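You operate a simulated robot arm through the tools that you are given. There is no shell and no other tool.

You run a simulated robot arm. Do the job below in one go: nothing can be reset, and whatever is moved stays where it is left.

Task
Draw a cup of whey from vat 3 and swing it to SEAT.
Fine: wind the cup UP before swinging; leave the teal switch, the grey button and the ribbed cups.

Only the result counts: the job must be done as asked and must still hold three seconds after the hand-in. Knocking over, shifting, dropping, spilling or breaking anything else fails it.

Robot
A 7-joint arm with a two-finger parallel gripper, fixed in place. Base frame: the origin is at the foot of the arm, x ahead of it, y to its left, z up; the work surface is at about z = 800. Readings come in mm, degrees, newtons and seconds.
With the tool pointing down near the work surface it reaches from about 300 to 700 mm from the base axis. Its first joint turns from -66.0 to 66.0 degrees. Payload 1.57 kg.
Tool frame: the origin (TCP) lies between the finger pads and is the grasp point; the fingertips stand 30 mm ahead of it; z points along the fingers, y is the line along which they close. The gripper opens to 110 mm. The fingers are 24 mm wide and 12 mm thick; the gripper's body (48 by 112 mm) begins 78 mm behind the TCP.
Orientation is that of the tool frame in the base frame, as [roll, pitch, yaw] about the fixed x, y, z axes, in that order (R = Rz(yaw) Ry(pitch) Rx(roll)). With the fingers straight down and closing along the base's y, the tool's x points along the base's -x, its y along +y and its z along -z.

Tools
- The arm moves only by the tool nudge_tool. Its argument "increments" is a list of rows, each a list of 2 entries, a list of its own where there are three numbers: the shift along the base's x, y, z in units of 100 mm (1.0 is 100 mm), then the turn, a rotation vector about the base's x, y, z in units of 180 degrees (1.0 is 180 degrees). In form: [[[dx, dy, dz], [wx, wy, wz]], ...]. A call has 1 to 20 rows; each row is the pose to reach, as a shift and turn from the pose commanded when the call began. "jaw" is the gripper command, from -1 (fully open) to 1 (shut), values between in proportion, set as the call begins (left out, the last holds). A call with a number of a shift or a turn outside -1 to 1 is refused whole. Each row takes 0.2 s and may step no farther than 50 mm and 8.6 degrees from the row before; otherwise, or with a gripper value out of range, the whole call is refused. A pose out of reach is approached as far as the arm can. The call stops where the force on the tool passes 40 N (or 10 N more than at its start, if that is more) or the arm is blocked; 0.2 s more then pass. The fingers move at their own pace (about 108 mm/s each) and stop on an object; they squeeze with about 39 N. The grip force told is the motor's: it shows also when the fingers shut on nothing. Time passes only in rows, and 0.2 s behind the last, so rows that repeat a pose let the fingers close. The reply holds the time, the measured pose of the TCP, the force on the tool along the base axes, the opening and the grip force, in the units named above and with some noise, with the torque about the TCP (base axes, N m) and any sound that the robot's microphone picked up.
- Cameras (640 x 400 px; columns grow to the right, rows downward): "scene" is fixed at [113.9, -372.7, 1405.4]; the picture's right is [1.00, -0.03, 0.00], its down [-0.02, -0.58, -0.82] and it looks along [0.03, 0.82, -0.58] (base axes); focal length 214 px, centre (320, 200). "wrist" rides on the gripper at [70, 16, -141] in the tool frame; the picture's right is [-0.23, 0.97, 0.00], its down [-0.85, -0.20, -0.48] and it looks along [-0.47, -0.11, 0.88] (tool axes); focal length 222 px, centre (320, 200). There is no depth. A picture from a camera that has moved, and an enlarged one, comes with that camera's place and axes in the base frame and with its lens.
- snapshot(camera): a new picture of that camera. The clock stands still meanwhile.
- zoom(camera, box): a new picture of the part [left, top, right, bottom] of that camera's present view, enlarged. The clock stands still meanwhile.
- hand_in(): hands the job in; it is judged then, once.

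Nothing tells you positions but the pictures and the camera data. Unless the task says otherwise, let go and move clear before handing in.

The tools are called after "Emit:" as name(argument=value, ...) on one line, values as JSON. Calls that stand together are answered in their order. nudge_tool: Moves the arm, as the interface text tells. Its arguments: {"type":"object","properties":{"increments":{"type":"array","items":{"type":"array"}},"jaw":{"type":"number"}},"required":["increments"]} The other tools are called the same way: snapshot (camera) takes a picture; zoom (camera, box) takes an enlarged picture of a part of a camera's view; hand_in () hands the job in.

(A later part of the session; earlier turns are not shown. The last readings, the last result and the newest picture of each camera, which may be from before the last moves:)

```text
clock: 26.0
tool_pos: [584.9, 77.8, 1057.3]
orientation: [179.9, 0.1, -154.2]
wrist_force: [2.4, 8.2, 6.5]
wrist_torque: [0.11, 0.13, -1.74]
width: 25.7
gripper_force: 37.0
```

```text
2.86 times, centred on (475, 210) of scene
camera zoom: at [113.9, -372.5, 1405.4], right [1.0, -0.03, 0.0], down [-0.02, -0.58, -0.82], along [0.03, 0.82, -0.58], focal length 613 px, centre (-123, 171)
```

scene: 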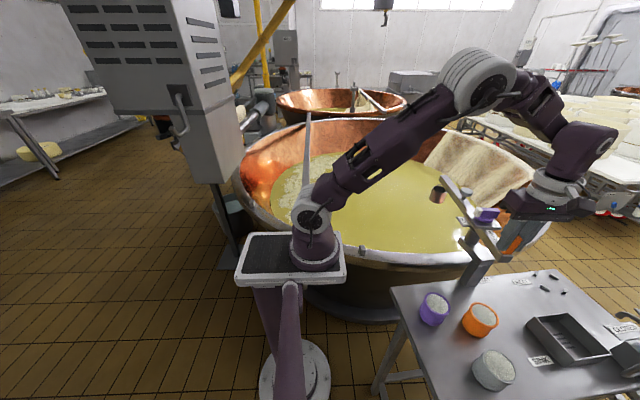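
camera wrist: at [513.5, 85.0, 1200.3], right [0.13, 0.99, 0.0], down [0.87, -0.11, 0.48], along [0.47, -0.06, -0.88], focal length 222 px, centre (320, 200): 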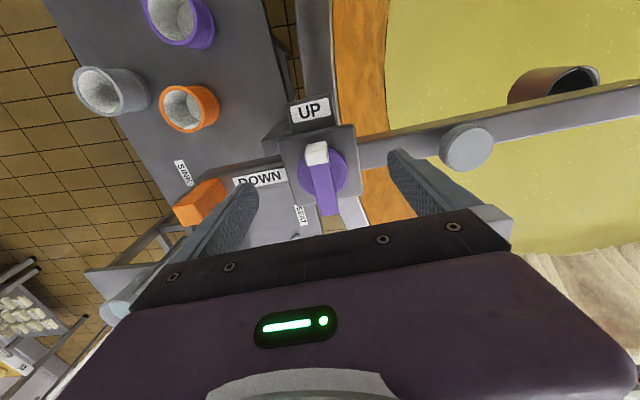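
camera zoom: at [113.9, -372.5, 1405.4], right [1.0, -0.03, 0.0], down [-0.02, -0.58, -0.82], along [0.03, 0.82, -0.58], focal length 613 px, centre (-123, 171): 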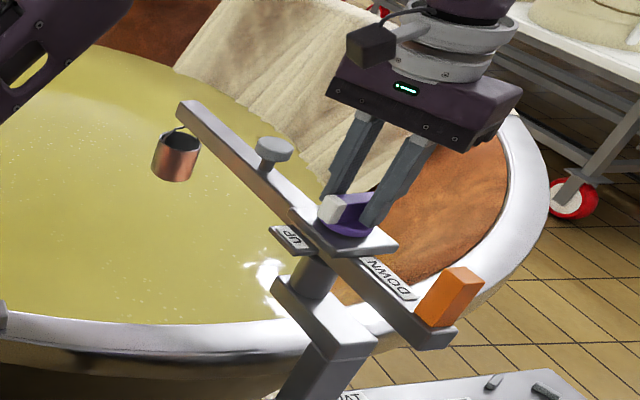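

Emit:
zoom(camera="wrist", box=[240, 120, 420, 240])

Emit:
zoom(camera="scene", box=[450, 180, 520, 230])

```text
3.33 times, centred on (330, 180) of wrist
camera zoom: at [513.6, 62.1, 1197.6], right [-0.22, 0.98, 0.0], down [0.86, 0.19, 0.48], along [0.47, 0.11, -0.88], focal length 740 px, centre (287, 267)
```

zoom: 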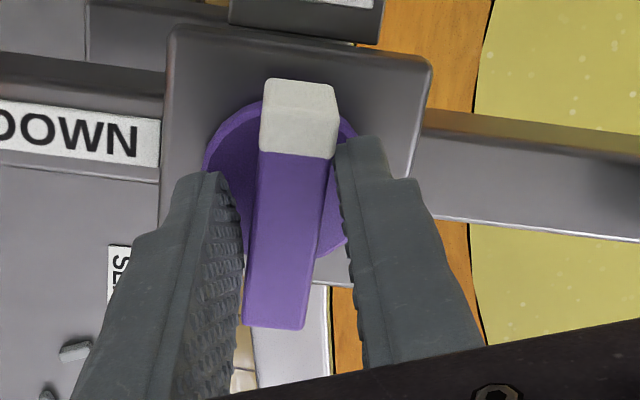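

```text
8.00 times, centred on (485, 205) of scene
camera zoom: at [113.9, -372.5, 1405.4], right [1.0, -0.03, 0.0], down [-0.02, -0.58, -0.82], along [0.03, 0.82, -0.58], focal length 1716 px, centre (-1000, 160)
```

zoom: 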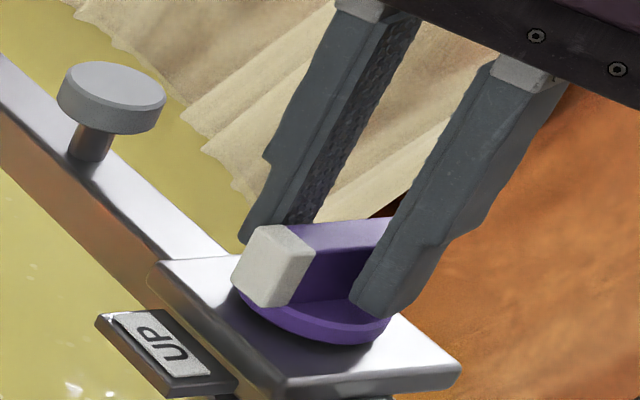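

The fingers spread to 25.7 mm and the knob barely turned, so it is either stiff or damped. I'll hold still for a bit to see whether the squeeze pulls it round.

Emit:
nudge_tool(increments=[[[0, 0, 0], [0, 0, 0]], [[0, 0, 0], [0, 0, 0]], [[0, 0, 0], [0, 0, 0]], [[0, 0, 0], [0, 0, 0]], [[0, 0, 0], [0, 0, 0]], [[0, 0, 0], [0, 0, 0]], [[0, 0, 0], [0, 0, 0]], [[0, 0, 0], [0, 0, 0]]])

Emit:
zoom(camera="wrist", box=[240, 120, 420, 240])

```text
clock: 27.8
tool_pos: [585.8, 77.6, 1057.4]
orientation: [179.9, 0.2, -154.3]
wrist_force: [7.0, 10.4, 23.1]
wrist_torque: [0.18, -0.09, -1.26]
width: 25.7
gripper_force: 37.1
```

```text
3.33 times, centred on (330, 180) of wrist
camera zoom: at [513.5, 62.2, 1197.6], right [-0.22, 0.98, 0.0], down [0.86, 0.19, 0.48], along [0.47, 0.1, -0.88], focal length 740 px, centre (287, 267)
```

zoom: 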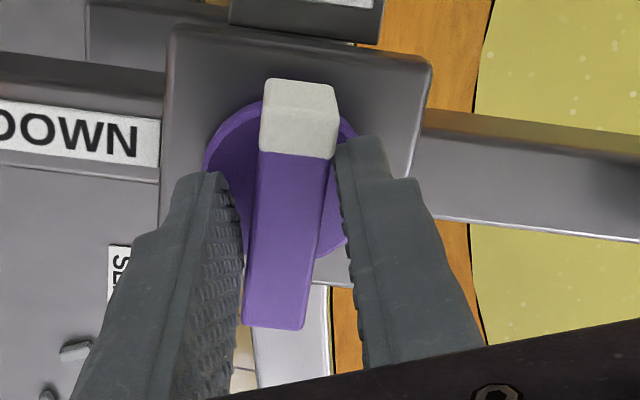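

It didn't move with about 1.3–1.7 N·m applied counter-clockwise. I'll go back to aligned and test gently the other way to learn which way it's free.

Emit:
nudge_tool(increments=[[[0, 0, 0], [0, 0, -0.0278]], [[0, 0, 0], [0, 0, -0.0556]], [[0, 0, 0], [0, 0, -0.0833]], [[0, 0, 0], [0, 0, -0.1111]], [[0, 0, 0], [0, 0, -0.1111]]])

Emit:
nudge_tool(increments=[[[0, 0, 0], [0, 0, -0.0167]], [[0, 0, 0], [0, 0, -0.0333]], [[0, 0, 0], [0, 0, -0.05]], [[0, 0, 0], [0, 0, -0.05]]])

Emit:
zoom(camera="wrist", box=[240, 120, 420, 240])

Emit:
zoom(camera="scene", box=[390, 140, 560, 280])

```text
clock: 29.0
tool_pos: [584.2, 78.2, 1056.0]
orientation: [180.0, -0.3, -174.3]
wrist_force: [-10.4, 12.2, -6.0]
wrist_torque: [-0.11, -0.08, -0.68]
width: 15.6
gripper_force: 31.7
```

```text
clock: 30.0
tool_pos: [584.6, 78.3, 1056.0]
orientation: [179.8, -0.1, 176.8]
wrist_force: [-17.3, 18.1, -4.7]
wrist_torque: [0.07, 0.01, 0.05]
width: 15.8
gripper_force: 31.0
```

```text
3.33 times, centred on (330, 180) of wrist
camera zoom: at [514.6, 98.2, 1196.6], right [0.28, 0.96, 0.0], down [0.84, -0.25, 0.48], along [0.46, -0.13, -0.88], focal length 740 px, centre (287, 267)
```

zoom: 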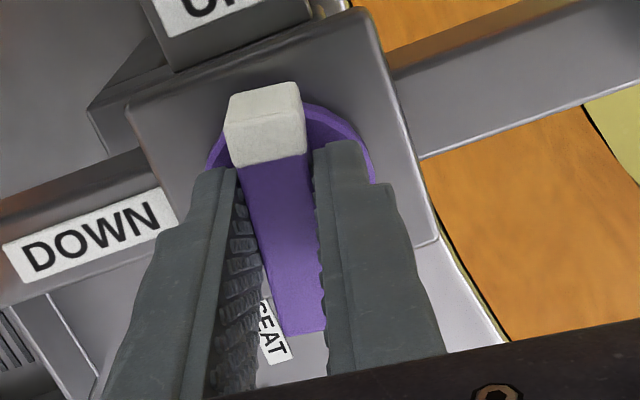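

```text
2.86 times, centred on (475, 210) of scene
camera zoom: at [113.5, -372.1, 1405.6], right [1.0, -0.03, 0.0], down [-0.02, -0.58, -0.82], along [0.03, 0.82, -0.58], focal length 613 px, centre (-123, 171)
```

zoom: 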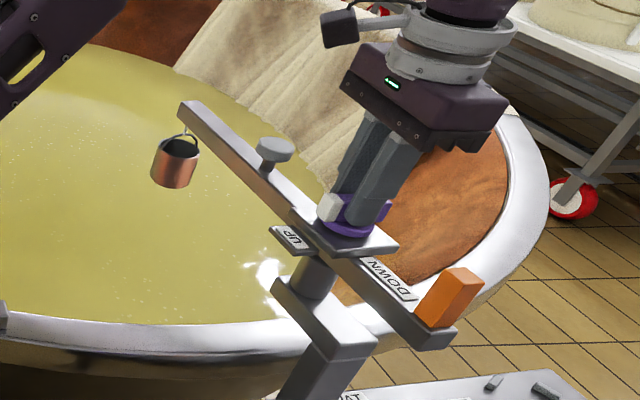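

Turning clockwise works: the bar follows freely and the cup has begun to lower, so it's a winch with its stop at UP. I'll keep winding clockwise in steps, with a small centring correction to cut the side force.

Emit:
nudge_tool(increments=[[[-0.006, 0.008, 0], [0, 0, -0.0222]], [[-0.012, 0.015, 0], [0, 0, -0.0444]], [[-0.012, 0.015, 0], [0, 0, -0.0667]], [[-0.012, 0.015, 0], [0, 0, -0.0889]], [[-0.012, 0.015, 0], [0, 0, -0.1111]], [[-0.012, 0.015, 0], [0, 0, -0.1333]], [[-0.012, 0.015, 0], [0, 0, -0.1556]], [[-0.012, 0.015, 0], [0, 0, -0.1778]], [[-0.012, 0.015, 0], [0, 0, -0.2]]])

Emit:
snapshot(camera="wrist")

Emit:
zoom(camera="scene", box=[390, 140, 560, 280])

```text
clock: 32.0
tool_pos: [585.3, 80.3, 1057.2]
orientation: [179.7, 0.2, 140.7]
wrist_force: [18.3, 13.4, -14.7]
wrist_torque: [0.31, 0.34, 0.1]
width: 15.8
gripper_force: 31.5
```

```text
taken
camera wrist: at [539.4, 136.4, 1196.9], right [0.79, 0.61, 0.0], down [0.53, -0.7, 0.48], along [0.3, -0.38, -0.88], focal length 222 px, centre (320, 200)
```

wrist: 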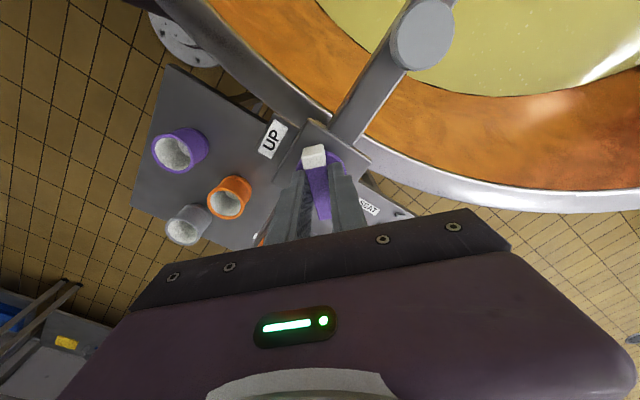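

```text
2.86 times, centred on (475, 210) of scene
camera zoom: at [114.8, -372.2, 1405.4], right [1.0, -0.03, 0.0], down [-0.02, -0.58, -0.82], along [0.03, 0.82, -0.58], focal length 613 px, centre (-123, 171)
```

zoom: 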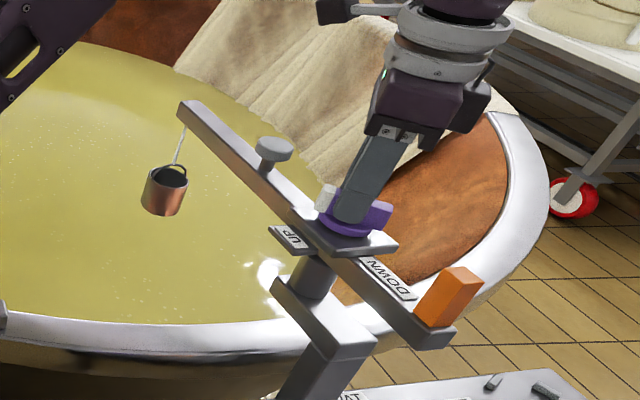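

The cup is lowering on a cord, about 50 mm for the first 45°. I'll continue clockwise with a small force-relieving shift.

Emit:
nudge_tool(increments=[[[0.005, 0.004, 0.005], [0, 0, -0.0222]], [[0.008, 0.006, 0.008], [0, 0, -0.0444]], [[0.01, 0.006, 0.008], [0, 0, -0.0667]], [[0.012, 0.006, 0.008], [0, 0, -0.0889]], [[0.012, 0.006, 0.008], [0, 0, -0.1111]]])

Emit:
zoom(camera="scene", box=[390, 140, 560, 280])

```text
clock: 33.2
tool_pos: [586.0, 81.1, 1056.9]
orientation: [179.9, -0.1, 120.8]
wrist_force: [16.3, 23.5, -18.1]
wrist_torque: [0.23, -0.25, 0.13]
width: 15.9
gripper_force: 31.1
```

```text
2.86 times, centred on (475, 210) of scene
camera zoom: at [114.8, -371.9, 1405.5], right [1.0, -0.03, 0.0], down [-0.02, -0.58, -0.82], along [0.03, 0.82, -0.58], focal length 613 px, centre (-123, 171)
```

zoom: 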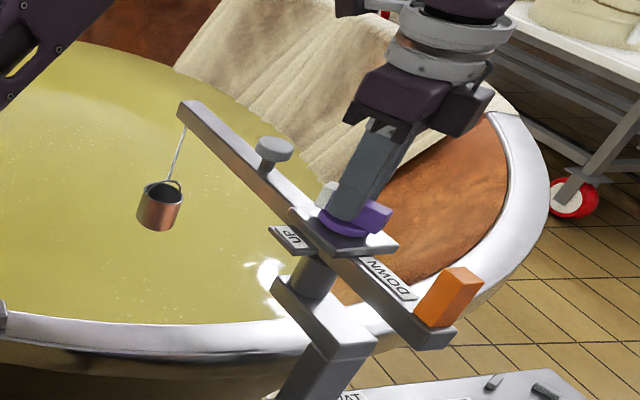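

Emit:
nudge_tool(increments=[[[0.006, 0.012, -0.01], [0, 0, 0]], [[0.008, 0.014, -0.012], [0, 0, -0.0222]], [[0.008, 0.016, -0.012], [0, 0, -0.0444]], [[0.008, 0.018, -0.012], [0, 0, -0.0667]], [[0.008, 0.018, -0.012], [0, 0, -0.0889]], [[0.008, 0.018, -0.012], [0, 0, -0.1111]]])

Emit:
snapshot(camera="wrist")

Emit:
zoom(camera="scene", box=[390, 140, 560, 280])

```text
clock: 34.6
tool_pos: [587.4, 80.3, 1057.0]
orientation: [179.9, 0.1, 100.6]
wrist_force: [5.3, 13.1, 23.1]
wrist_torque: [0.11, 0.32, 0.02]
width: 15.6
gripper_force: 31.3
```

```text
taken
camera wrist: at [587.9, 152.2, 1196.9], right [1.0, -0.04, 0.0], down [-0.04, -0.88, 0.48], along [-0.02, -0.48, -0.88], focal length 222 px, centre (320, 200)
```

wrist: 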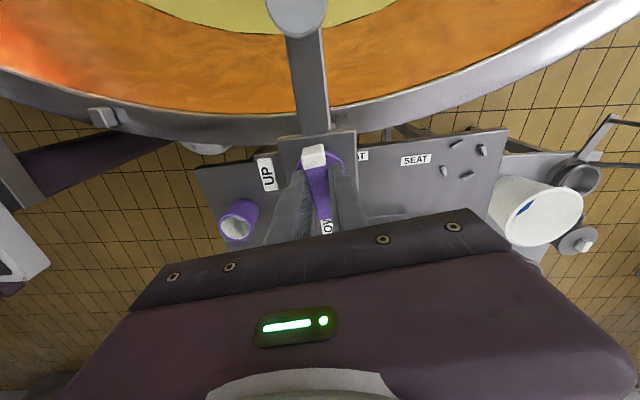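

```text
2.86 times, centred on (475, 210) of scene
camera zoom: at [113.7, -372.3, 1405.5], right [1.0, -0.03, 0.0], down [-0.02, -0.58, -0.82], along [0.03, 0.82, -0.58], focal length 613 px, centre (-123, 171)
```

zoom: 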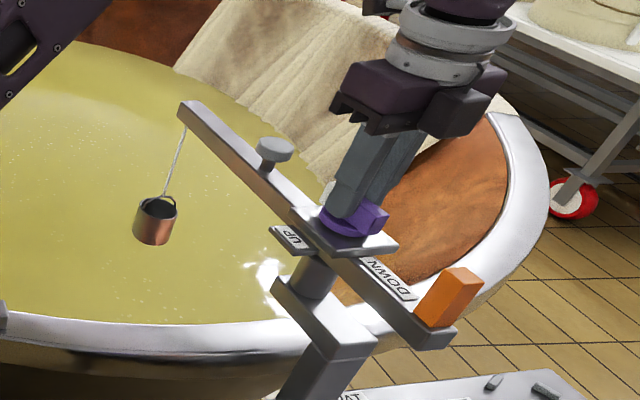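

The knob is about 85° clockwise from UP and the cup is about 110 mm down. I'll let go here, check that the winch holds, and re-grip half a turn back so I have room to keep winding.

Emit:
nudge_tool(increments=[[[0, 0, 0], [0, 0, 0]], [[0, 0, 0], [0, 0, 0]], [[0, 0, 0], [0, 0, 0]], [[0, 0, 0.15], [0, 0, 0]], [[0, 0, 0.35], [0, 0, 0]]], jaw=-1)

Emit:
zoom(camera="scene", box=[390, 140, 560, 280])

Emit:
zoom(camera="wrist", box=[230, 90, 410, 240])

```text
clock: 35.8
tool_pos: [584.5, 78.4, 1091.5]
orientation: [-180.0, 0.1, 100.6]
wrist_force: [0.0, -0.3, -0.3]
wrist_torque: [0.0, 0.01, 0.01]
width: 110.0
gripper_force: 0.0
```

```text
2.86 times, centred on (475, 210) of scene
camera zoom: at [113.9, -372.7, 1405.4], right [1.0, -0.03, 0.0], down [-0.02, -0.58, -0.82], along [0.03, 0.82, -0.58], focal length 613 px, centre (-123, 171)
```

zoom: 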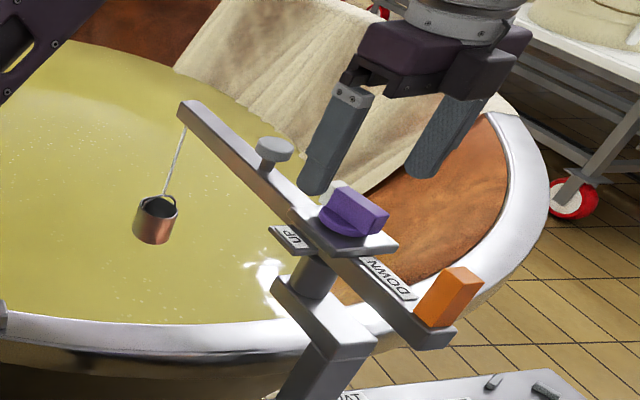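

```text
2.67 times, centred on (320, 165) of wrist
camera zoom: at [586.5, 151.0, 1232.0], right [1.0, -0.04, 0.0], down [-0.04, -0.88, 0.48], along [-0.02, -0.48, -0.88], focal length 592 px, centre (320, 293)
```

zoom: 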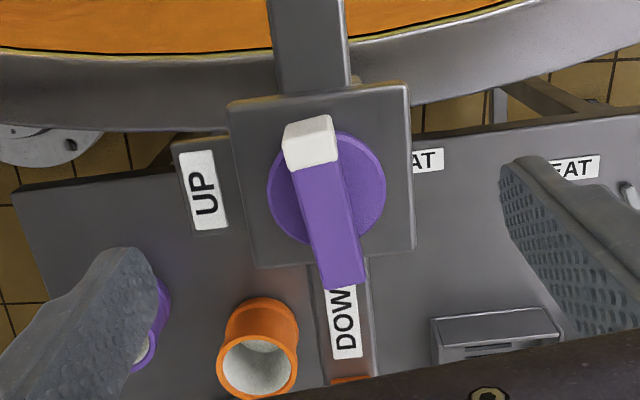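

The winch holds on its own. I'll raise a little and turn the hand back about 178° to re-grip the bar.

Emit:
nudge_tool(increments=[[[0.004, 0, 0.1], [0, 0, 0.0417]], [[0.008, 0.004, 0.2], [0, 0, 0.0833]], [[0.008, 0.004, 0.25], [0, 0, 0.125]], [[0.008, 0.004, 0.25], [0, 0, 0.1667]], [[0.008, 0.004, 0.25], [0, 0, 0.2083]], [[0.008, 0.004, 0.25], [0, 0, 0.25]], [[0.008, 0.004, 0.25], [0, 0, 0.2917]], [[0.008, 0.004, 0.25], [0, 0, 0.3333]], [[0.008, 0.004, 0.25], [0, 0, 0.375]], [[0.008, 0.004, 0.25], [0, 0, 0.4167]], [[0.008, 0.004, 0.25], [0, 0, 0.4583]], [[0.008, 0.004, 0.25], [0, 0, 0.5]]])

Emit:
nudge_tool(increments=[[[0, 0, 0], [0, 0, 0.0417]], [[0, 0, 0], [0, 0, 0.0833]], [[0, 0, 0], [0, 0, 0.125]], [[0, 0, 0], [0, 0, 0.1667]], [[0, 0, 0], [0, 0, 0.2083]], [[0, 0, 0], [0, 0, 0.25]], [[0, 0, 0], [0, 0, 0.2917]], [[0, 0, 0], [0, 0, 0.3333]], [[0, 0, 0], [0, 0, 0.375]], [[0, 0, 0], [0, 0, 0.4167]], [[0, 0, 0], [0, 0, 0.4583]], [[0, 0, 0], [0, 0, 0.49]]])

Emit:
snapshot(camera="wrist")

Emit:
zoom(camera="wrist", box=[230, 90, 410, 240])

Emit:
snapshot(camera="scene")

```text
clock: 38.4
tool_pos: [585.0, 81.4, 1115.4]
orientation: [-180.0, 0.0, -169.0]
wrist_force: [0.1, -0.4, 0.5]
wrist_torque: [0.0, 0.0, -0.01]
width: 110.2
gripper_force: 0.1
```

```text
clock: 41.0
tool_pos: [586.5, 81.0, 1114.8]
orientation: [-180.0, 0.0, -80.8]
wrist_force: [0.0, -1.2, 0.0]
wrist_torque: [-0.01, -0.02, 0.01]
width: 110.0
gripper_force: 0.1
```

```text
taken
camera wrist: at [579.7, 8.8, 1256.3], right [-1.0, 0.07, 0.0], down [0.06, 0.88, 0.48], along [0.03, 0.48, -0.88], focal length 222 px, centre (320, 200)
```

wrist: 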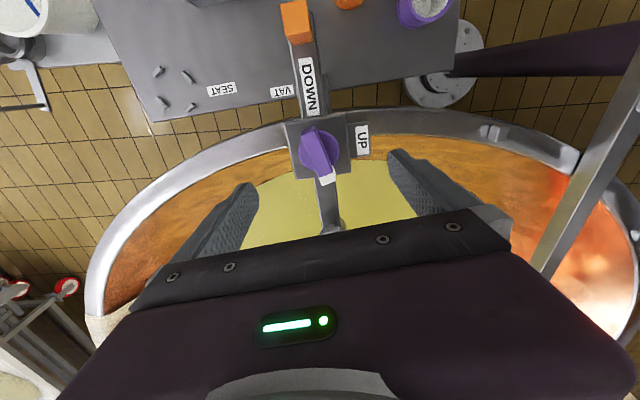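

```text
2.67 times, centred on (320, 165) of wrist
camera zoom: at [579.7, 8.8, 1256.3], right [-1.0, 0.07, 0.0], down [0.06, 0.88, 0.48], along [0.03, 0.48, -0.88], focal length 592 px, centre (320, 293)
```

zoom: 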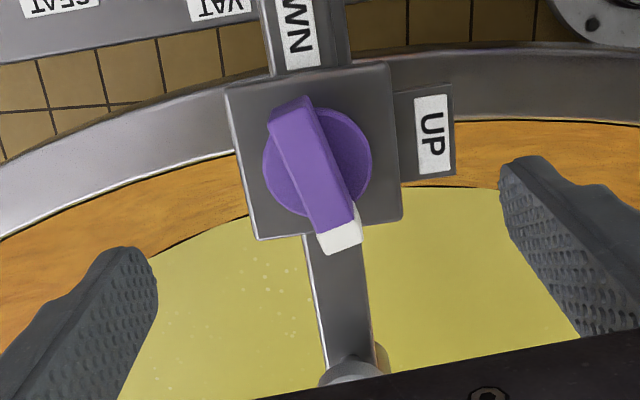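

```text
taken
```

scene: 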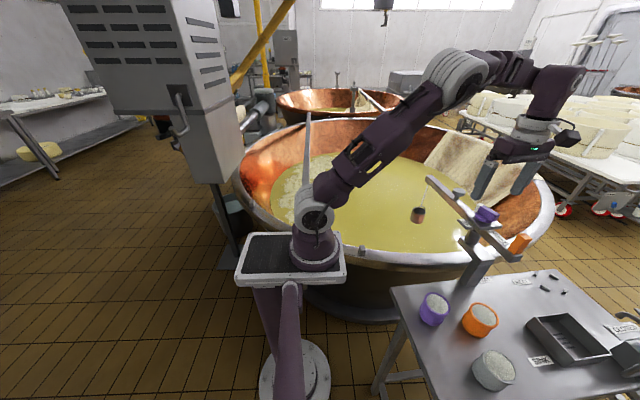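

The bar points about 101°, so my grip orientation is nearly matched; I'll correct it by 1.5°, centre, lower to 1057 and close.

Emit:
nudge_tool(increments=[[[-0.01, -0.02, -0.15], [0, 0, 0.008]], [[-0.01, -0.02, -0.3], [0, 0, 0.008]], [[-0.01, -0.02, -0.45], [0, 0, 0.008]], [[-0.01, -0.02, -0.57], [0, 0, 0.008]], [[-0.01, -0.02, -0.57], [0, 0, 0.008]]])

Emit:
zoom(camera="wrist", box=[230, 90, 410, 240])

Emit:
zoom(camera="scene", box=[390, 140, 560, 280])

```text
clock: 42.2
tool_pos: [584.0, 80.5, 1060.3]
orientation: [-180.0, 0.0, -79.5]
wrist_force: [-0.5, 1.0, -0.2]
wrist_torque: [0.03, 0.0, 0.02]
width: 109.9
gripper_force: 0.1
```

```text
2.67 times, centred on (320, 165) of wrist
camera zoom: at [579.7, 8.6, 1200.7], right [-1.0, 0.05, 0.0], down [0.04, 0.88, 0.48], along [0.02, 0.48, -0.88], focal length 592 px, centre (320, 293)
```

zoom: 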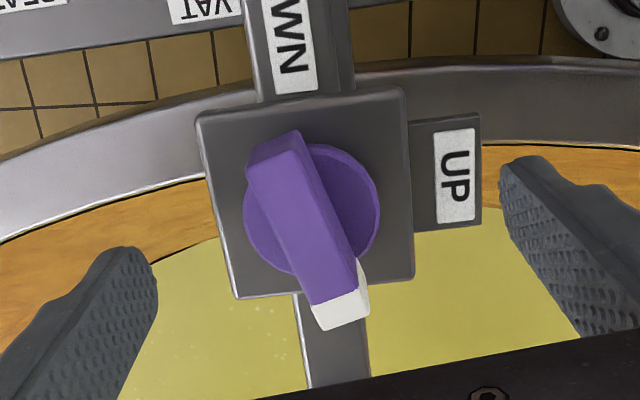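

```text
2.86 times, centred on (475, 210) of scene
camera zoom: at [113.9, -372.7, 1405.4], right [1.0, -0.03, 0.0], down [-0.02, -0.58, -0.82], along [0.03, 0.82, -0.58], focal length 613 px, centre (-123, 171)
```

zoom: 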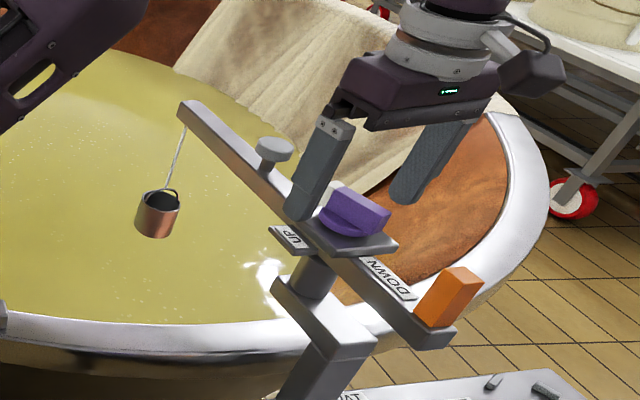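

The knob creeps slowly back toward UP when released (about 1–2°/s), so its bar is now near 110°. I'll rotate the hand to match while closing.

Emit:
nudge_tool(increments=[[[0, -0.01, -0.02], [0, 0, 0.03]], [[0.003, -0.015, -0.03], [0, 0, 0.055]], [[0.003, -0.015, -0.03], [0, 0, 0.055]], [[0.003, -0.015, -0.03], [0, 0, 0.055]], [[0.003, -0.015, -0.03], [0, 0, 0.055]]], jaw=1)

Emit:
zoom(camera="wrist", box=[230, 90, 410, 240])

```text
clock: 43.4
tool_pos: [587.5, 78.4, 1057.7]
orientation: [-180.0, 0.0, -69.7]
wrist_force: [17.2, 6.8, -1.5]
wrist_torque: [0.04, -0.25, 0.06]
width: 16.0
gripper_force: 31.6
```

```text
2.67 times, centred on (320, 165) of wrist
camera zoom: at [594.1, 7.6, 1197.5], right [-0.99, -0.13, 0.0], down [-0.11, 0.87, 0.48], along [-0.06, 0.48, -0.88], focal length 592 px, centre (320, 293)
```

zoom: 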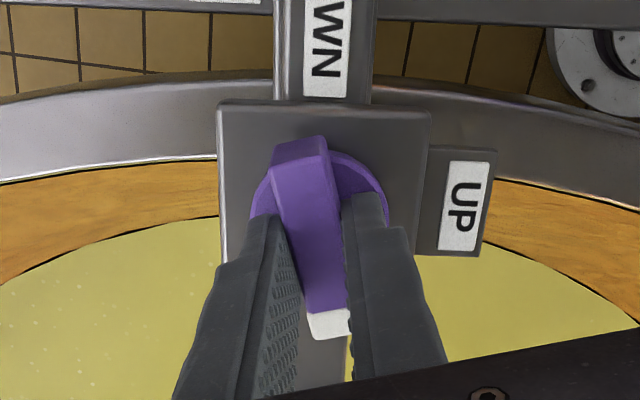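

Gripped squarely at about −75° from UP. I'll wind clockwise in one go with this grip, in chunks, watching forces.

Emit:
nudge_tool(increments=[[[0.006, 0.003, 0], [0, 0, -0.025]], [[0.01, 0.005, 0], [0, 0, -0.05]], [[0.01, 0.005, 0], [0, 0, -0.075]], [[0.01, 0.005, 0], [0, 0, -0.1]], [[0.01, 0.005, 0], [0, 0, -0.125]], [[0.01, 0.005, 0], [0, 0, -0.15]], [[0.01, 0.005, 0], [0, 0, -0.175]], [[0.01, 0.005, 0], [0, 0, -0.2]]])

```text
clock: 45.2
tool_pos: [587.4, 79.2, 1055.6]
orientation: [-179.9, -0.1, -105.8]
wrist_force: [13.1, 4.9, 22.8]
wrist_torque: [0.31, -0.15, 0.04]
width: 15.9
gripper_force: 31.1
```

Emit:
nudge_tool(increments=[[[0.004, 0.002, 0.005], [0, 0, -0.025]], [[0.006, 0.003, 0.01], [0, 0, -0.05]], [[0.006, 0.003, 0.01], [0, 0, -0.075]], [[0.006, 0.003, 0.01], [0, 0, -0.1]], [[0.006, 0.003, 0.01], [0, 0, -0.125]], [[0.006, 0.003, 0.01], [0, 0, -0.15]], [[0.006, 0.003, 0.01], [0, 0, -0.175]], [[0.006, 0.003, 0.01], [0, 0, -0.2]]])

Emit:
zoom(camera="scene", box=[370, 140, 560, 280])

```text
clock: 47.0
tool_pos: [588.4, 78.4, 1056.8]
orientation: [179.9, -0.1, -141.8]
wrist_force: [17.3, -4.1, -6.8]
wrist_torque: [-0.35, 0.0, 0.06]
width: 15.7
gripper_force: 31.3
```

```text
2.86 times, centred on (465, 210) of scene
camera zoom: at [114.6, -372.8, 1405.3], right [1.0, -0.03, 0.0], down [-0.02, -0.58, -0.82], along [0.03, 0.82, -0.58], focal length 613 px, centre (-94, 171)
```

zoom: 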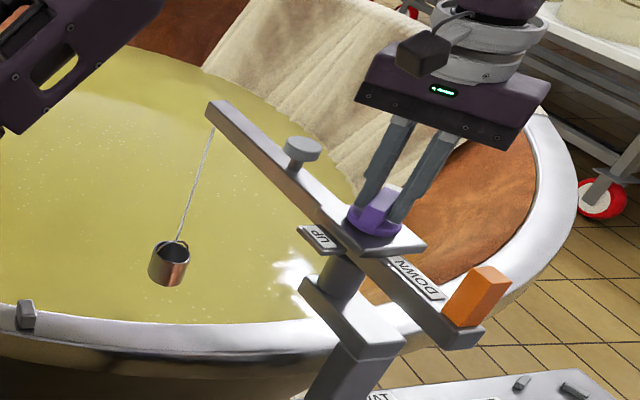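

The cup keeps descending and forces are fine, so I'll continue winding down.

Emit:
nudge_tool(increments=[[[0.004, -0.002, 0], [0, 0, -0.025]], [[0.006, -0.003, 0], [0, 0, -0.05]], [[0.006, -0.003, 0], [0, 0, -0.075]], [[0.006, -0.003, 0], [0, 0, -0.1]], [[0.006, -0.003, 0], [0, 0, -0.125]], [[0.006, -0.003, 0], [0, 0, -0.15]], [[0.006, -0.003, 0], [0, 0, -0.175]], [[0.006, -0.003, 0], [0, 0, -0.2]]])

Emit:
zoom(camera="scene", box=[370, 140, 560, 280])

```text
clock: 48.8
tool_pos: [587.2, 79.4, 1056.7]
orientation: [-180.0, 0.0, -177.7]
wrist_force: [-1.1, -2.3, -13.1]
wrist_torque: [-0.14, 0.51, 0.05]
width: 16.0
gripper_force: 31.9
```

```text
2.86 times, centred on (465, 210) of scene
camera zoom: at [114.2, -372.7, 1405.3], right [1.0, -0.03, 0.0], down [-0.02, -0.58, -0.82], along [0.03, 0.82, -0.58], focal length 613 px, centre (-94, 171)
```

zoom: 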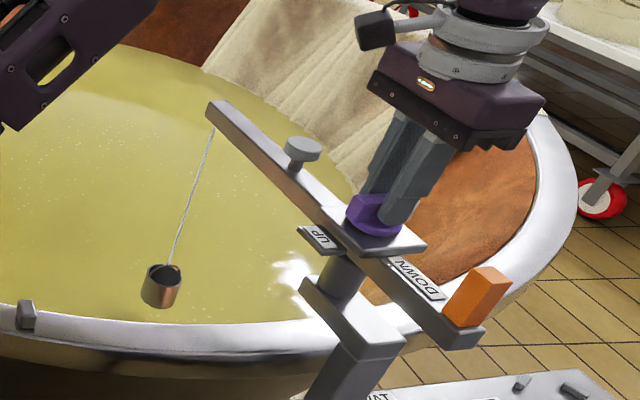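

Emit:
nudge_tool(increments=[[[0, 0, 0], [0, 0, -0.025]], [[0, 0, 0], [0, 0, -0.05]], [[0, 0, 0], [0, 0, -0.075]], [[0, 0, 0], [0, 0, -0.1]], [[0, 0, 0], [0, 0, -0.125]], [[0, 0, 0], [0, 0, -0.15]], [[0, 0, 0], [0, 0, -0.175]], [[0, 0, 0], [0, 0, -0.2]]])

Emit:
zoom(camera="scene", box=[370, 140, 560, 280])

```text
clock: 50.6
tool_pos: [587.8, 78.0, 1057.1]
orientation: [-179.9, -0.1, 146.2]
wrist_force: [-7.1, -3.1, -16.4]
wrist_torque: [0.15, 0.28, 0.06]
width: 15.8
gripper_force: 31.3
```

```text
2.86 times, centred on (465, 210) of scene
camera zoom: at [114.0, -372.7, 1405.3], right [1.0, -0.03, 0.0], down [-0.02, -0.58, -0.82], along [0.03, 0.82, -0.58], focal length 613 px, centre (-94, 171)
```

zoom: 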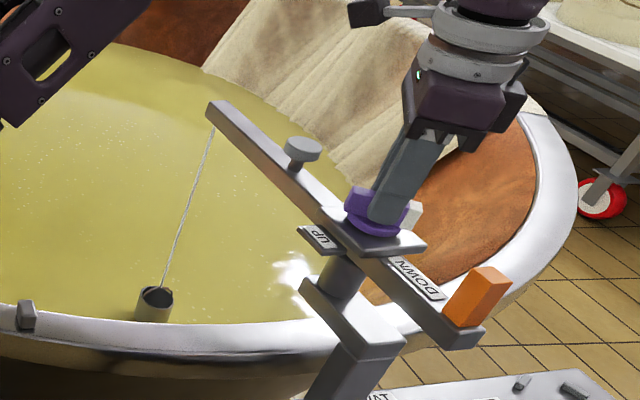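

The cup is close to the whey surface. I'll wind the rest of the way to DOWN.

Emit:
nudge_tool(increments=[[[0, 0, 0], [0, 0, -0.025]], [[0, 0, 0], [0, 0, -0.05]], [[0, 0, 0], [0, 0, -0.075]], [[0, 0, 0], [0, 0, -0.1]], [[0, 0, 0], [0, 0, -0.125]], [[0, 0, 0], [0, 0, -0.15]], [[0, 0, 0], [0, 0, -0.175]], [[0, 0, 0], [0, 0, -0.2]]])

Emit:
zoom(camera="scene", box=[370, 140, 560, 280])

Emit:
snapshot(camera="wrist")

```text
clock: 52.4
tool_pos: [587.5, 78.0, 1056.9]
orientation: [-179.9, 0.0, 110.3]
wrist_force: [-11.9, -5.4, -24.4]
wrist_torque: [-0.24, -0.08, 0.1]
width: 15.9
gripper_force: 31.5
```

```text
2.86 times, centred on (465, 210) of scene
camera zoom: at [114.0, -372.8, 1405.3], right [1.0, -0.03, 0.0], down [-0.02, -0.58, -0.82], along [0.03, 0.82, -0.58], focal length 613 px, centre (-94, 171)
```

zoom: 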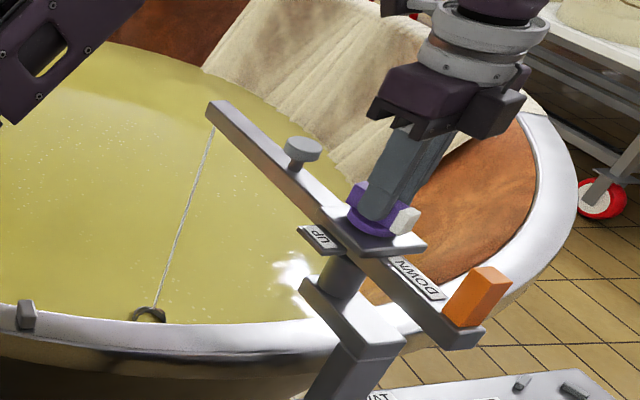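

```text
taken
camera wrist: at [577.4, 148.9, 1197.4], right [0.99, 0.12, 0.0], down [0.11, -0.87, 0.48], along [0.06, -0.48, -0.88], focal length 222 px, centre (320, 200)
```

wrist: 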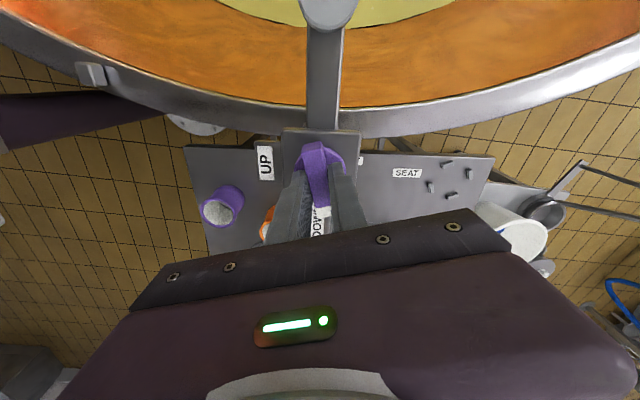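

Emit:
nudge_tool(increments=[[[-0.004, -0.002, -0.01], [0, 0, 0]], [[-0.006, -0.003, -0.012], [0, 0, -0.02]], [[-0.006, -0.003, -0.012], [0, 0, -0.04]], [[-0.006, -0.003, -0.012], [0, 0, -0.06]], [[-0.006, -0.003, -0.012], [0, 0, -0.08]]])

Emit:
zoom(camera="scene", box=[370, 140, 560, 280])

Emit:
zoom(camera="scene", box=[390, 220, 450, 260])

```text
clock: 53.6
tool_pos: [588.5, 78.0, 1056.2]
orientation: [179.8, 0.0, 95.7]
wrist_force: [-14.7, -4.9, 14.2]
wrist_torque: [0.6, 0.77, 0.02]
width: 15.9
gripper_force: 31.5
```

```text
2.86 times, centred on (465, 210) of scene
camera zoom: at [113.2, -372.9, 1405.4], right [1.0, -0.03, 0.0], down [-0.02, -0.57, -0.82], along [0.03, 0.82, -0.58], focal length 613 px, centre (-94, 171)
```

zoom: 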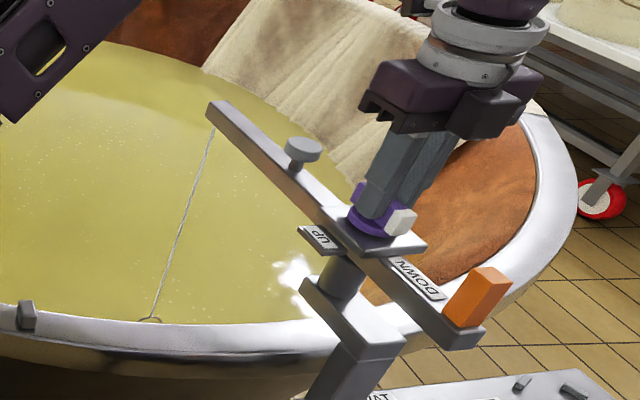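

```text
10.00 times, centred on (420, 240) of scene
camera zoom: at [113.2, -372.9, 1405.4], right [1.0, -0.03, 0.0], down [-0.02, -0.57, -0.82], along [0.03, 0.82, -0.58], focal length 2145 px, centre (-680, -200)
```

zoom: 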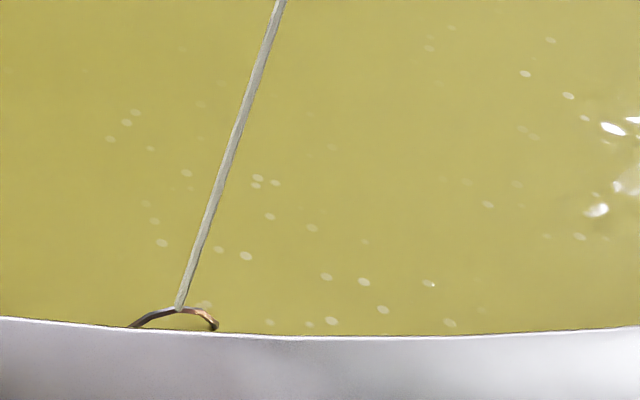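

The knob now points to DOWN, and only the bail shows at the whey surface. I'll hold a couple of seconds so the cup fills.

Emit:
nudge_tool(increments=[[[0, 0, 0], [0, 0, -0.01]], [[0, 0, 0], [0, 0, -0.02]], [[0, 0, 0], [0, 0, -0.02]], [[0, 0, 0], [0, 0, -0.02]], [[0, 0, 0], [0, 0, -0.02]], [[0, 0, 0], [0, 0, -0.02]], [[0, 0, 0], [0, 0, -0.02]], [[0, 0, 0], [0, 0, -0.02]], [[0, 0, 0], [0, 0, -0.02]], [[0, 0, 0], [0, 0, -0.02]]])

Emit:
zoom(camera="scene", box=[390, 220, 450, 260])

Emit:
zoom(camera="wrist", box=[200, 0, 440, 150])

```text
clock: 55.8
tool_pos: [587.3, 78.2, 1056.9]
orientation: [180.0, 0.0, 92.2]
wrist_force: [-12.7, -7.1, 25.2]
wrist_torque: [-0.21, 0.57, 0.31]
width: 15.4
gripper_force: 31.2
```

```text
10.00 times, centred on (420, 240) of scene
camera zoom: at [113.1, -372.9, 1405.4], right [1.0, -0.03, 0.0], down [-0.02, -0.57, -0.82], along [0.03, 0.82, -0.58], focal length 2145 px, centre (-680, -200)
```

zoom: 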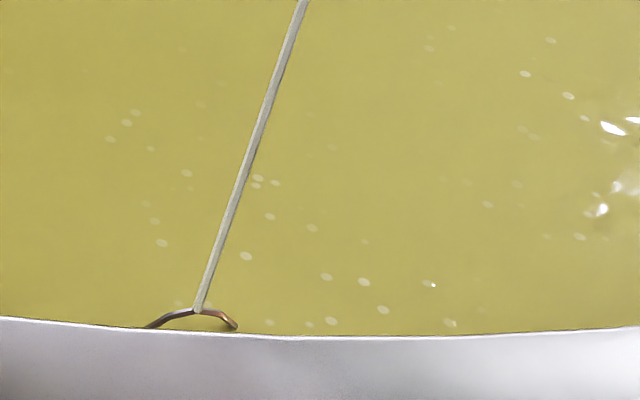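

```text
2.67 times, centred on (320, 75) of wrist
camera zoom: at [599.0, 148.1, 1197.1], right [0.98, -0.19, 0.0], down [-0.17, -0.86, 0.48], along [-0.09, -0.47, -0.88], focal length 592 px, centre (320, 533)
```

zoom: 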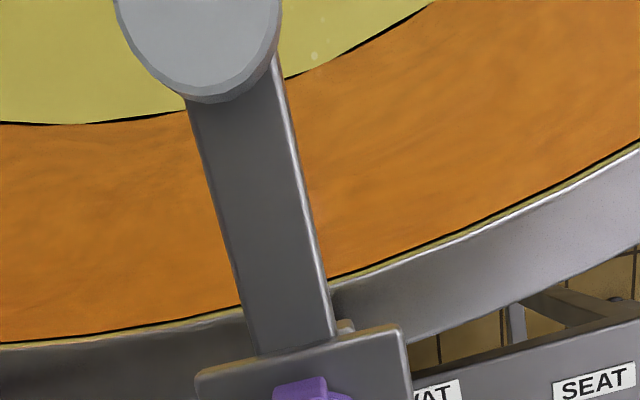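

The DOWN stop is reached (the beam twitched slightly as the stop took load). Now I'll wind the filled cup back UP counter-clockwise, slowly.

Emit:
nudge_tool(increments=[[[-0.003, -0.002, 0.005], [0, 0, 0.01]], [[-0.004, -0.003, 0.006], [0, 0, 0.03]], [[-0.004, -0.003, 0.006], [0, 0, 0.05]], [[-0.004, -0.003, 0.006], [0, 0, 0.07]], [[-0.004, -0.003, 0.006], [0, 0, 0.09]], [[-0.004, -0.003, 0.006], [0, 0, 0.11]], [[-0.004, -0.003, 0.006], [0, 0, 0.13]], [[-0.004, -0.003, 0.006], [0, 0, 0.15]], [[-0.004, -0.003, 0.006], [0, 0, 0.17]], [[-0.004, -0.003, 0.006], [0, 0, 0.19]], [[-0.004, -0.003, 0.006], [0, 0, 0.21]], [[-0.004, -0.003, 0.006], [0, 0, 0.23]], [[-0.004, -0.003, 0.006], [0, 0, 0.25]]])

Emit:
zoom(camera="scene", box=[370, 140, 560, 280])

Emit:
zoom(camera="scene", box=[390, 210, 450, 250])

```text
clock: 58.6
tool_pos: [587.2, 77.7, 1057.0]
orientation: [179.9, 0.0, 137.4]
wrist_force: [13.6, 9.3, 4.5]
wrist_torque: [-0.05, -0.86, -0.05]
width: 15.6
gripper_force: 31.7
```

```text
2.86 times, centred on (465, 210) of scene
camera zoom: at [114.2, -372.4, 1405.4], right [1.0, -0.03, 0.0], down [-0.02, -0.58, -0.82], along [0.03, 0.82, -0.58], focal length 613 px, centre (-94, 171)
```

zoom: 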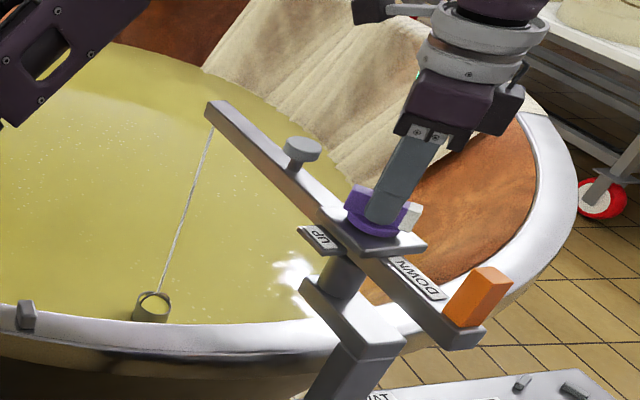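

```text
10.00 times, centred on (420, 230) of scene
camera zoom: at [114.2, -372.4, 1405.4], right [1.0, -0.03, 0.0], down [-0.02, -0.58, -0.82], along [0.03, 0.82, -0.58], focal length 2145 px, centre (-680, -100)
```

zoom: 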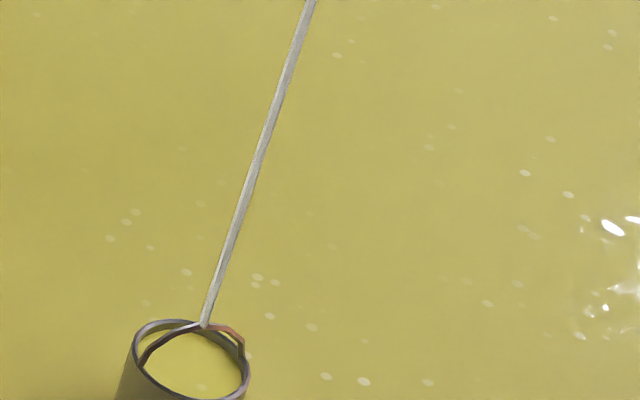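

The cup is filled with whey and rising. I'll keep winding up smoothly.

Emit:
nudge_tool(increments=[[[0.003, 0.002, 0], [0, 0, 0.02]], [[0.005, 0.003, 0], [0, 0, 0.04]], [[0.005, 0.003, 0], [0, 0, 0.06]], [[0.005, 0.003, 0], [0, 0, 0.08]], [[0.005, 0.003, 0], [0, 0, 0.1]], [[0.005, 0.003, 0], [0, 0, 0.12]], [[0.005, 0.003, 0], [0, 0, 0.14]], [[0.005, 0.003, 0], [0, 0, 0.16]], [[0.005, 0.003, 0], [0, 0, 0.18]], [[0.005, 0.003, 0], [0, 0, 0.2]], [[0.005, 0.003, 0], [0, 0, 0.22]], [[0.005, 0.003, 0], [0, 0, 0.24]], [[0.005, 0.003, 0], [0, 0, 0.26]], [[0.005, 0.003, 0], [0, 0, 0.28]]])

Emit:
zoom(camera="scene", box=[370, 140, 560, 280])

```text
clock: 61.6
tool_pos: [586.3, 78.6, 1056.5]
orientation: [179.9, -0.1, -172.3]
wrist_force: [-8.9, 14.5, -7.8]
wrist_torque: [0.31, -0.74, -0.07]
width: 15.9
gripper_force: 31.3
```

```text
2.86 times, centred on (465, 210) of scene
camera zoom: at [113.8, -372.2, 1405.5], right [1.0, -0.03, 0.0], down [-0.02, -0.58, -0.82], along [0.03, 0.82, -0.58], focal length 613 px, centre (-94, 171)
```

zoom: 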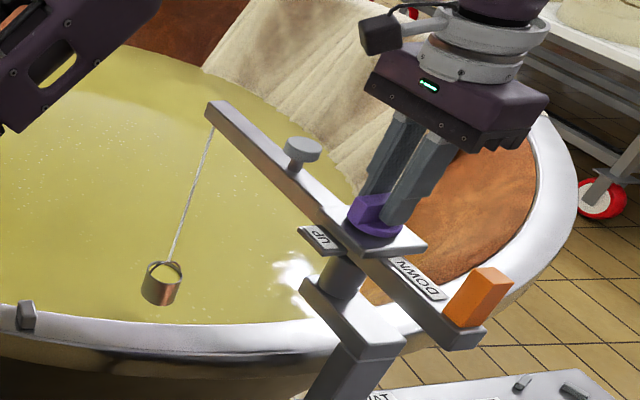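

Emit:
nudge_tool(increments=[[[-0.002, 0.005, 0], [0, 0, 0.02]], [[-0.003, 0.008, 0], [0, 0, 0.04]], [[-0.003, 0.008, 0], [0, 0, 0.06]], [[-0.003, 0.008, 0], [0, 0, 0.08]], [[-0.003, 0.008, 0], [0, 0, 0.1]], [[-0.003, 0.008, 0], [0, 0, 0.12]], [[-0.003, 0.008, 0], [0, 0, 0.14]], [[-0.003, 0.008, 0], [0, 0, 0.16]], [[-0.003, 0.008, 0], [0, 0, 0.18]], [[-0.003, 0.008, 0], [0, 0, 0.2]], [[-0.003, 0.008, 0], [0, 0, 0.22]], [[-0.003, 0.008, 0], [0, 0, 0.24]], [[-0.003, 0.008, 0], [0, 0, 0.26]], [[-0.003, 0.008, 0], [0, 0, 0.28]]])

Emit:
zoom(camera="scene", box=[370, 140, 560, 280])

```text
clock: 64.6
tool_pos: [587.5, 78.6, 1055.9]
orientation: [180.0, 0.1, -121.7]
wrist_force: [-11.8, 7.7, 5.0]
wrist_torque: [0.99, -0.27, -0.05]
width: 15.9
gripper_force: 31.5
```

```text
2.86 times, centred on (465, 210) of scene
camera zoom: at [113.5, -372.5, 1405.5], right [1.0, -0.03, 0.0], down [-0.02, -0.58, -0.82], along [0.03, 0.82, -0.58], focal length 613 px, centre (-94, 171)
```

zoom: 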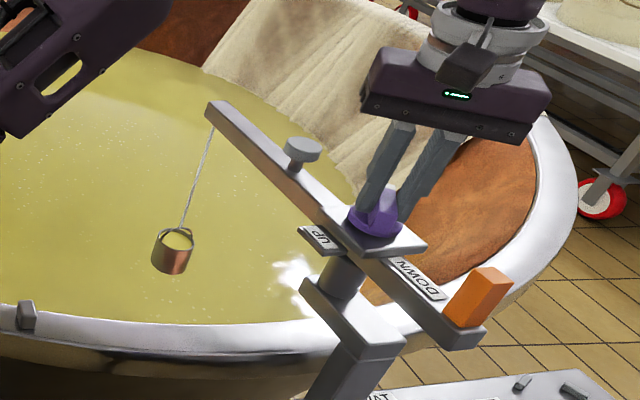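

Emit:
nudge_tool(increments=[[[-0.003, 0.003, 0], [0, 0, 0.02]], [[-0.005, 0.005, 0], [0, 0, 0.04]], [[-0.005, 0.005, 0], [0, 0, 0.06]], [[-0.005, 0.005, 0], [0, 0, 0.08]], [[-0.005, 0.005, 0], [0, 0, 0.1]], [[-0.005, 0.005, 0], [0, 0, 0.12]], [[-0.005, 0.005, 0], [0, 0, 0.14]], [[-0.005, 0.005, 0], [0, 0, 0.16]], [[-0.005, 0.005, 0], [0, 0, 0.18]], [[-0.005, 0.005, 0], [0, 0, 0.2]], [[-0.005, 0.005, 0], [0, 0, 0.22]], [[-0.005, 0.005, 0], [0, 0, 0.24]], [[-0.005, 0.005, 0], [0, 0, 0.26]], [[-0.005, 0.005, 0], [0, 0, 0.28]]])

Emit:
zoom(camera="scene", box=[370, 140, 560, 280])

Emit:
snapshot(camera="wrist")

```text
clock: 67.6
tool_pos: [587.2, 79.0, 1056.2]
orientation: [179.7, 0.0, -71.4]
wrist_force: [-11.7, -6.7, -22.9]
wrist_torque: [0.16, -0.16, -0.1]
width: 15.6
gripper_force: 31.4
```

```text
2.86 times, centred on (465, 210) of scene
camera zoom: at [114.0, -372.8, 1405.3], right [1.0, -0.03, 0.0], down [-0.02, -0.58, -0.82], along [0.03, 0.82, -0.58], focal length 613 px, centre (-94, 171)
```

zoom: 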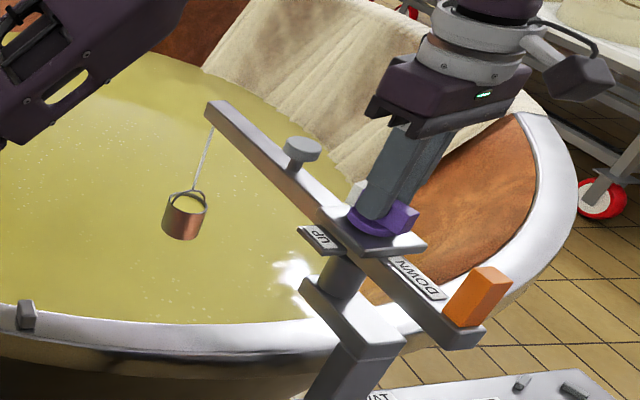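

```text
taken
camera wrist: at [592.9, 7.4, 1197.5], right [-1.0, -0.1, 0.0], down [-0.08, 0.87, 0.48], along [-0.05, 0.48, -0.88], focal length 222 px, centre (320, 200)
```

wrist: 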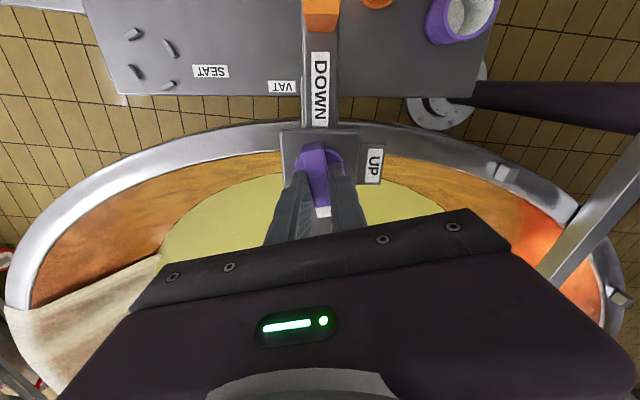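

About 77° of winding remain. I'll let go, check what the winch does with a full cup, and re-grip half a turn back.

Emit:
nudge_tool(increments=[[[0, 0, 0], [0, 0, 0]], [[0, 0, 0], [0, 0, 0]], [[0, 0, 0.02], [0, 0, 0]], [[0, 0, 0.2], [0, 0, 0]], [[0, 0, 0.4], [0, 0, -0.03]]], jaw=-1)

Emit:
zoom(camera="scene", box=[370, 140, 560, 280])

Emit:
zoom(camera="wrist", box=[230, 90, 410, 240])

```text
clock: 68.8
tool_pos: [588.1, 79.2, 1096.4]
orientation: [-180.0, 0.0, -76.9]
wrist_force: [0.3, 0.0, -0.1]
wrist_torque: [0.0, 0.0, 0.0]
width: 110.1
gripper_force: 0.0
```

```text
2.86 times, centred on (465, 210) of scene
camera zoom: at [113.9, -372.7, 1405.4], right [1.0, -0.03, 0.0], down [-0.02, -0.58, -0.82], along [0.03, 0.82, -0.58], focal length 613 px, centre (-94, 171)
```

zoom: 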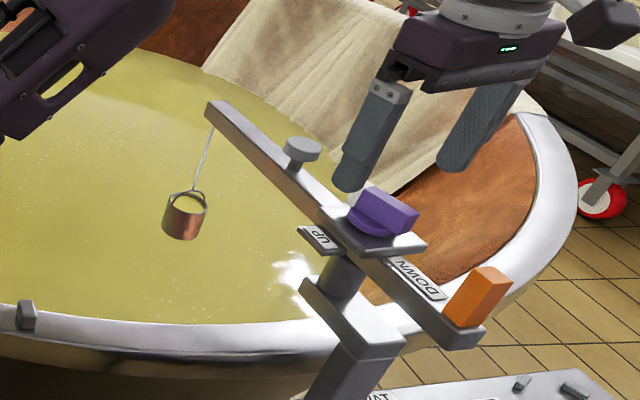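

```text
2.67 times, centred on (320, 165) of wrist
camera zoom: at [585.7, 7.8, 1237.4], right [-1.0, 0.0, 0.0], down [0.0, 0.88, 0.48], along [0.0, 0.48, -0.88], focal length 592 px, centre (320, 293)
```

zoom: 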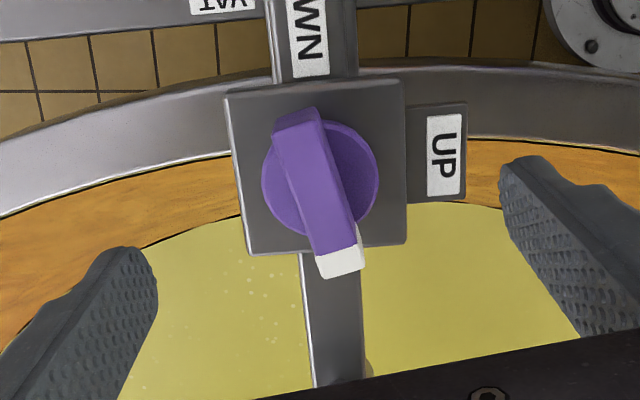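

Emit:
nudge_tool(increments=[[[0, 0, 0], [0, 0, -0.0472]], [[0, 0, 0], [0, 0, -0.0944]], [[0, 0, 0], [0, 0, -0.1416]], [[0, 0, 0], [0, 0, -0.1888]], [[0, 0, 0], [0, 0, -0.236]], [[0, 0, 0], [0, 0, -0.2832]], [[0, 0, 0], [0, 0, -0.3304]], [[0, 0, 0], [0, 0, -0.3776]], [[0, 0, 0], [0, 0, -0.4248]], [[0, 0, 0], [0, 0, -0.472]], [[0, 0, 0], [0, 0, -0.5192]], [[0, 0, 0], [0, 0, -0.5664]], [[0, 0, 0], [0, 0, -0.6136]], [[0, 0, 0], [0, 0, -0.6608]], [[0, 0, 0], [0, 0, -0.708]], [[0, 0, 0], [0, 0, -0.7552]], [[0, 0, 0], [0, 0, -0.8024]], [[0, 0, 0], [0, 0, -0.8496]], [[-0.01, 0, 0], [0, 0, -0.8968]], [[-0.015, 0, 0], [0, 0, -0.944]]])

Emit:
zoom(camera="wrist", box=[230, 90, 410, 240])

Emit:
zoom(camera="scene", box=[370, 140, 560, 280])

```text
clock: 73.0
tool_pos: [586.1, 80.0, 1097.4]
orientation: [-180.0, 0.0, 113.0]
wrist_force: [-0.6, 0.0, -0.4]
wrist_torque: [0.01, -0.03, -0.01]
width: 109.9
gripper_force: 0.1
```

```text
2.67 times, centred on (320, 165) of wrist
camera zoom: at [571.6, 150.4, 1237.1], right [0.99, 0.17, 0.0], down [0.15, -0.86, 0.48], along [0.08, -0.47, -0.88], focal length 592 px, centre (320, 293)
```

zoom: 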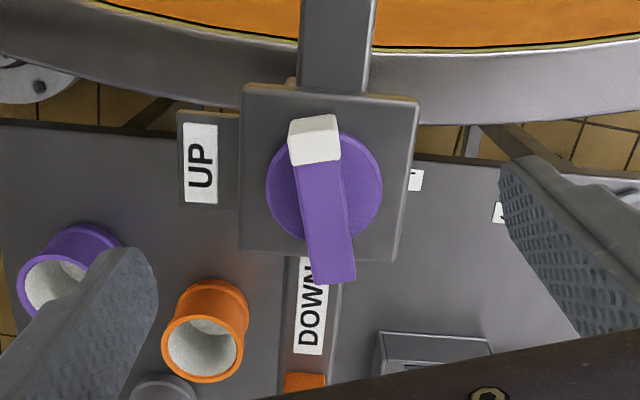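

```text
2.86 times, centred on (465, 210) of scene
camera zoom: at [113.9, -372.7, 1405.4], right [1.0, -0.03, 0.0], down [-0.02, -0.58, -0.82], along [0.03, 0.82, -0.58], focal length 613 px, centre (-94, 171)
```

zoom: 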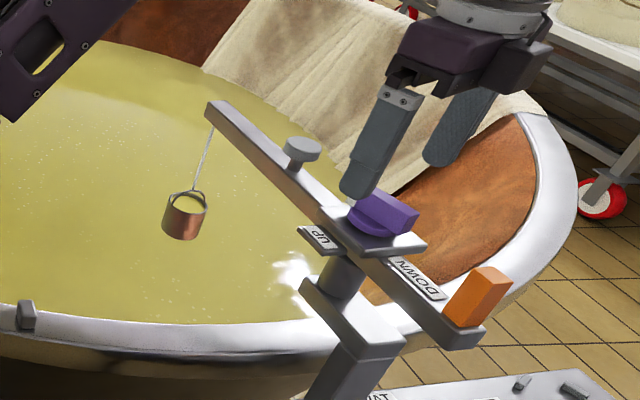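

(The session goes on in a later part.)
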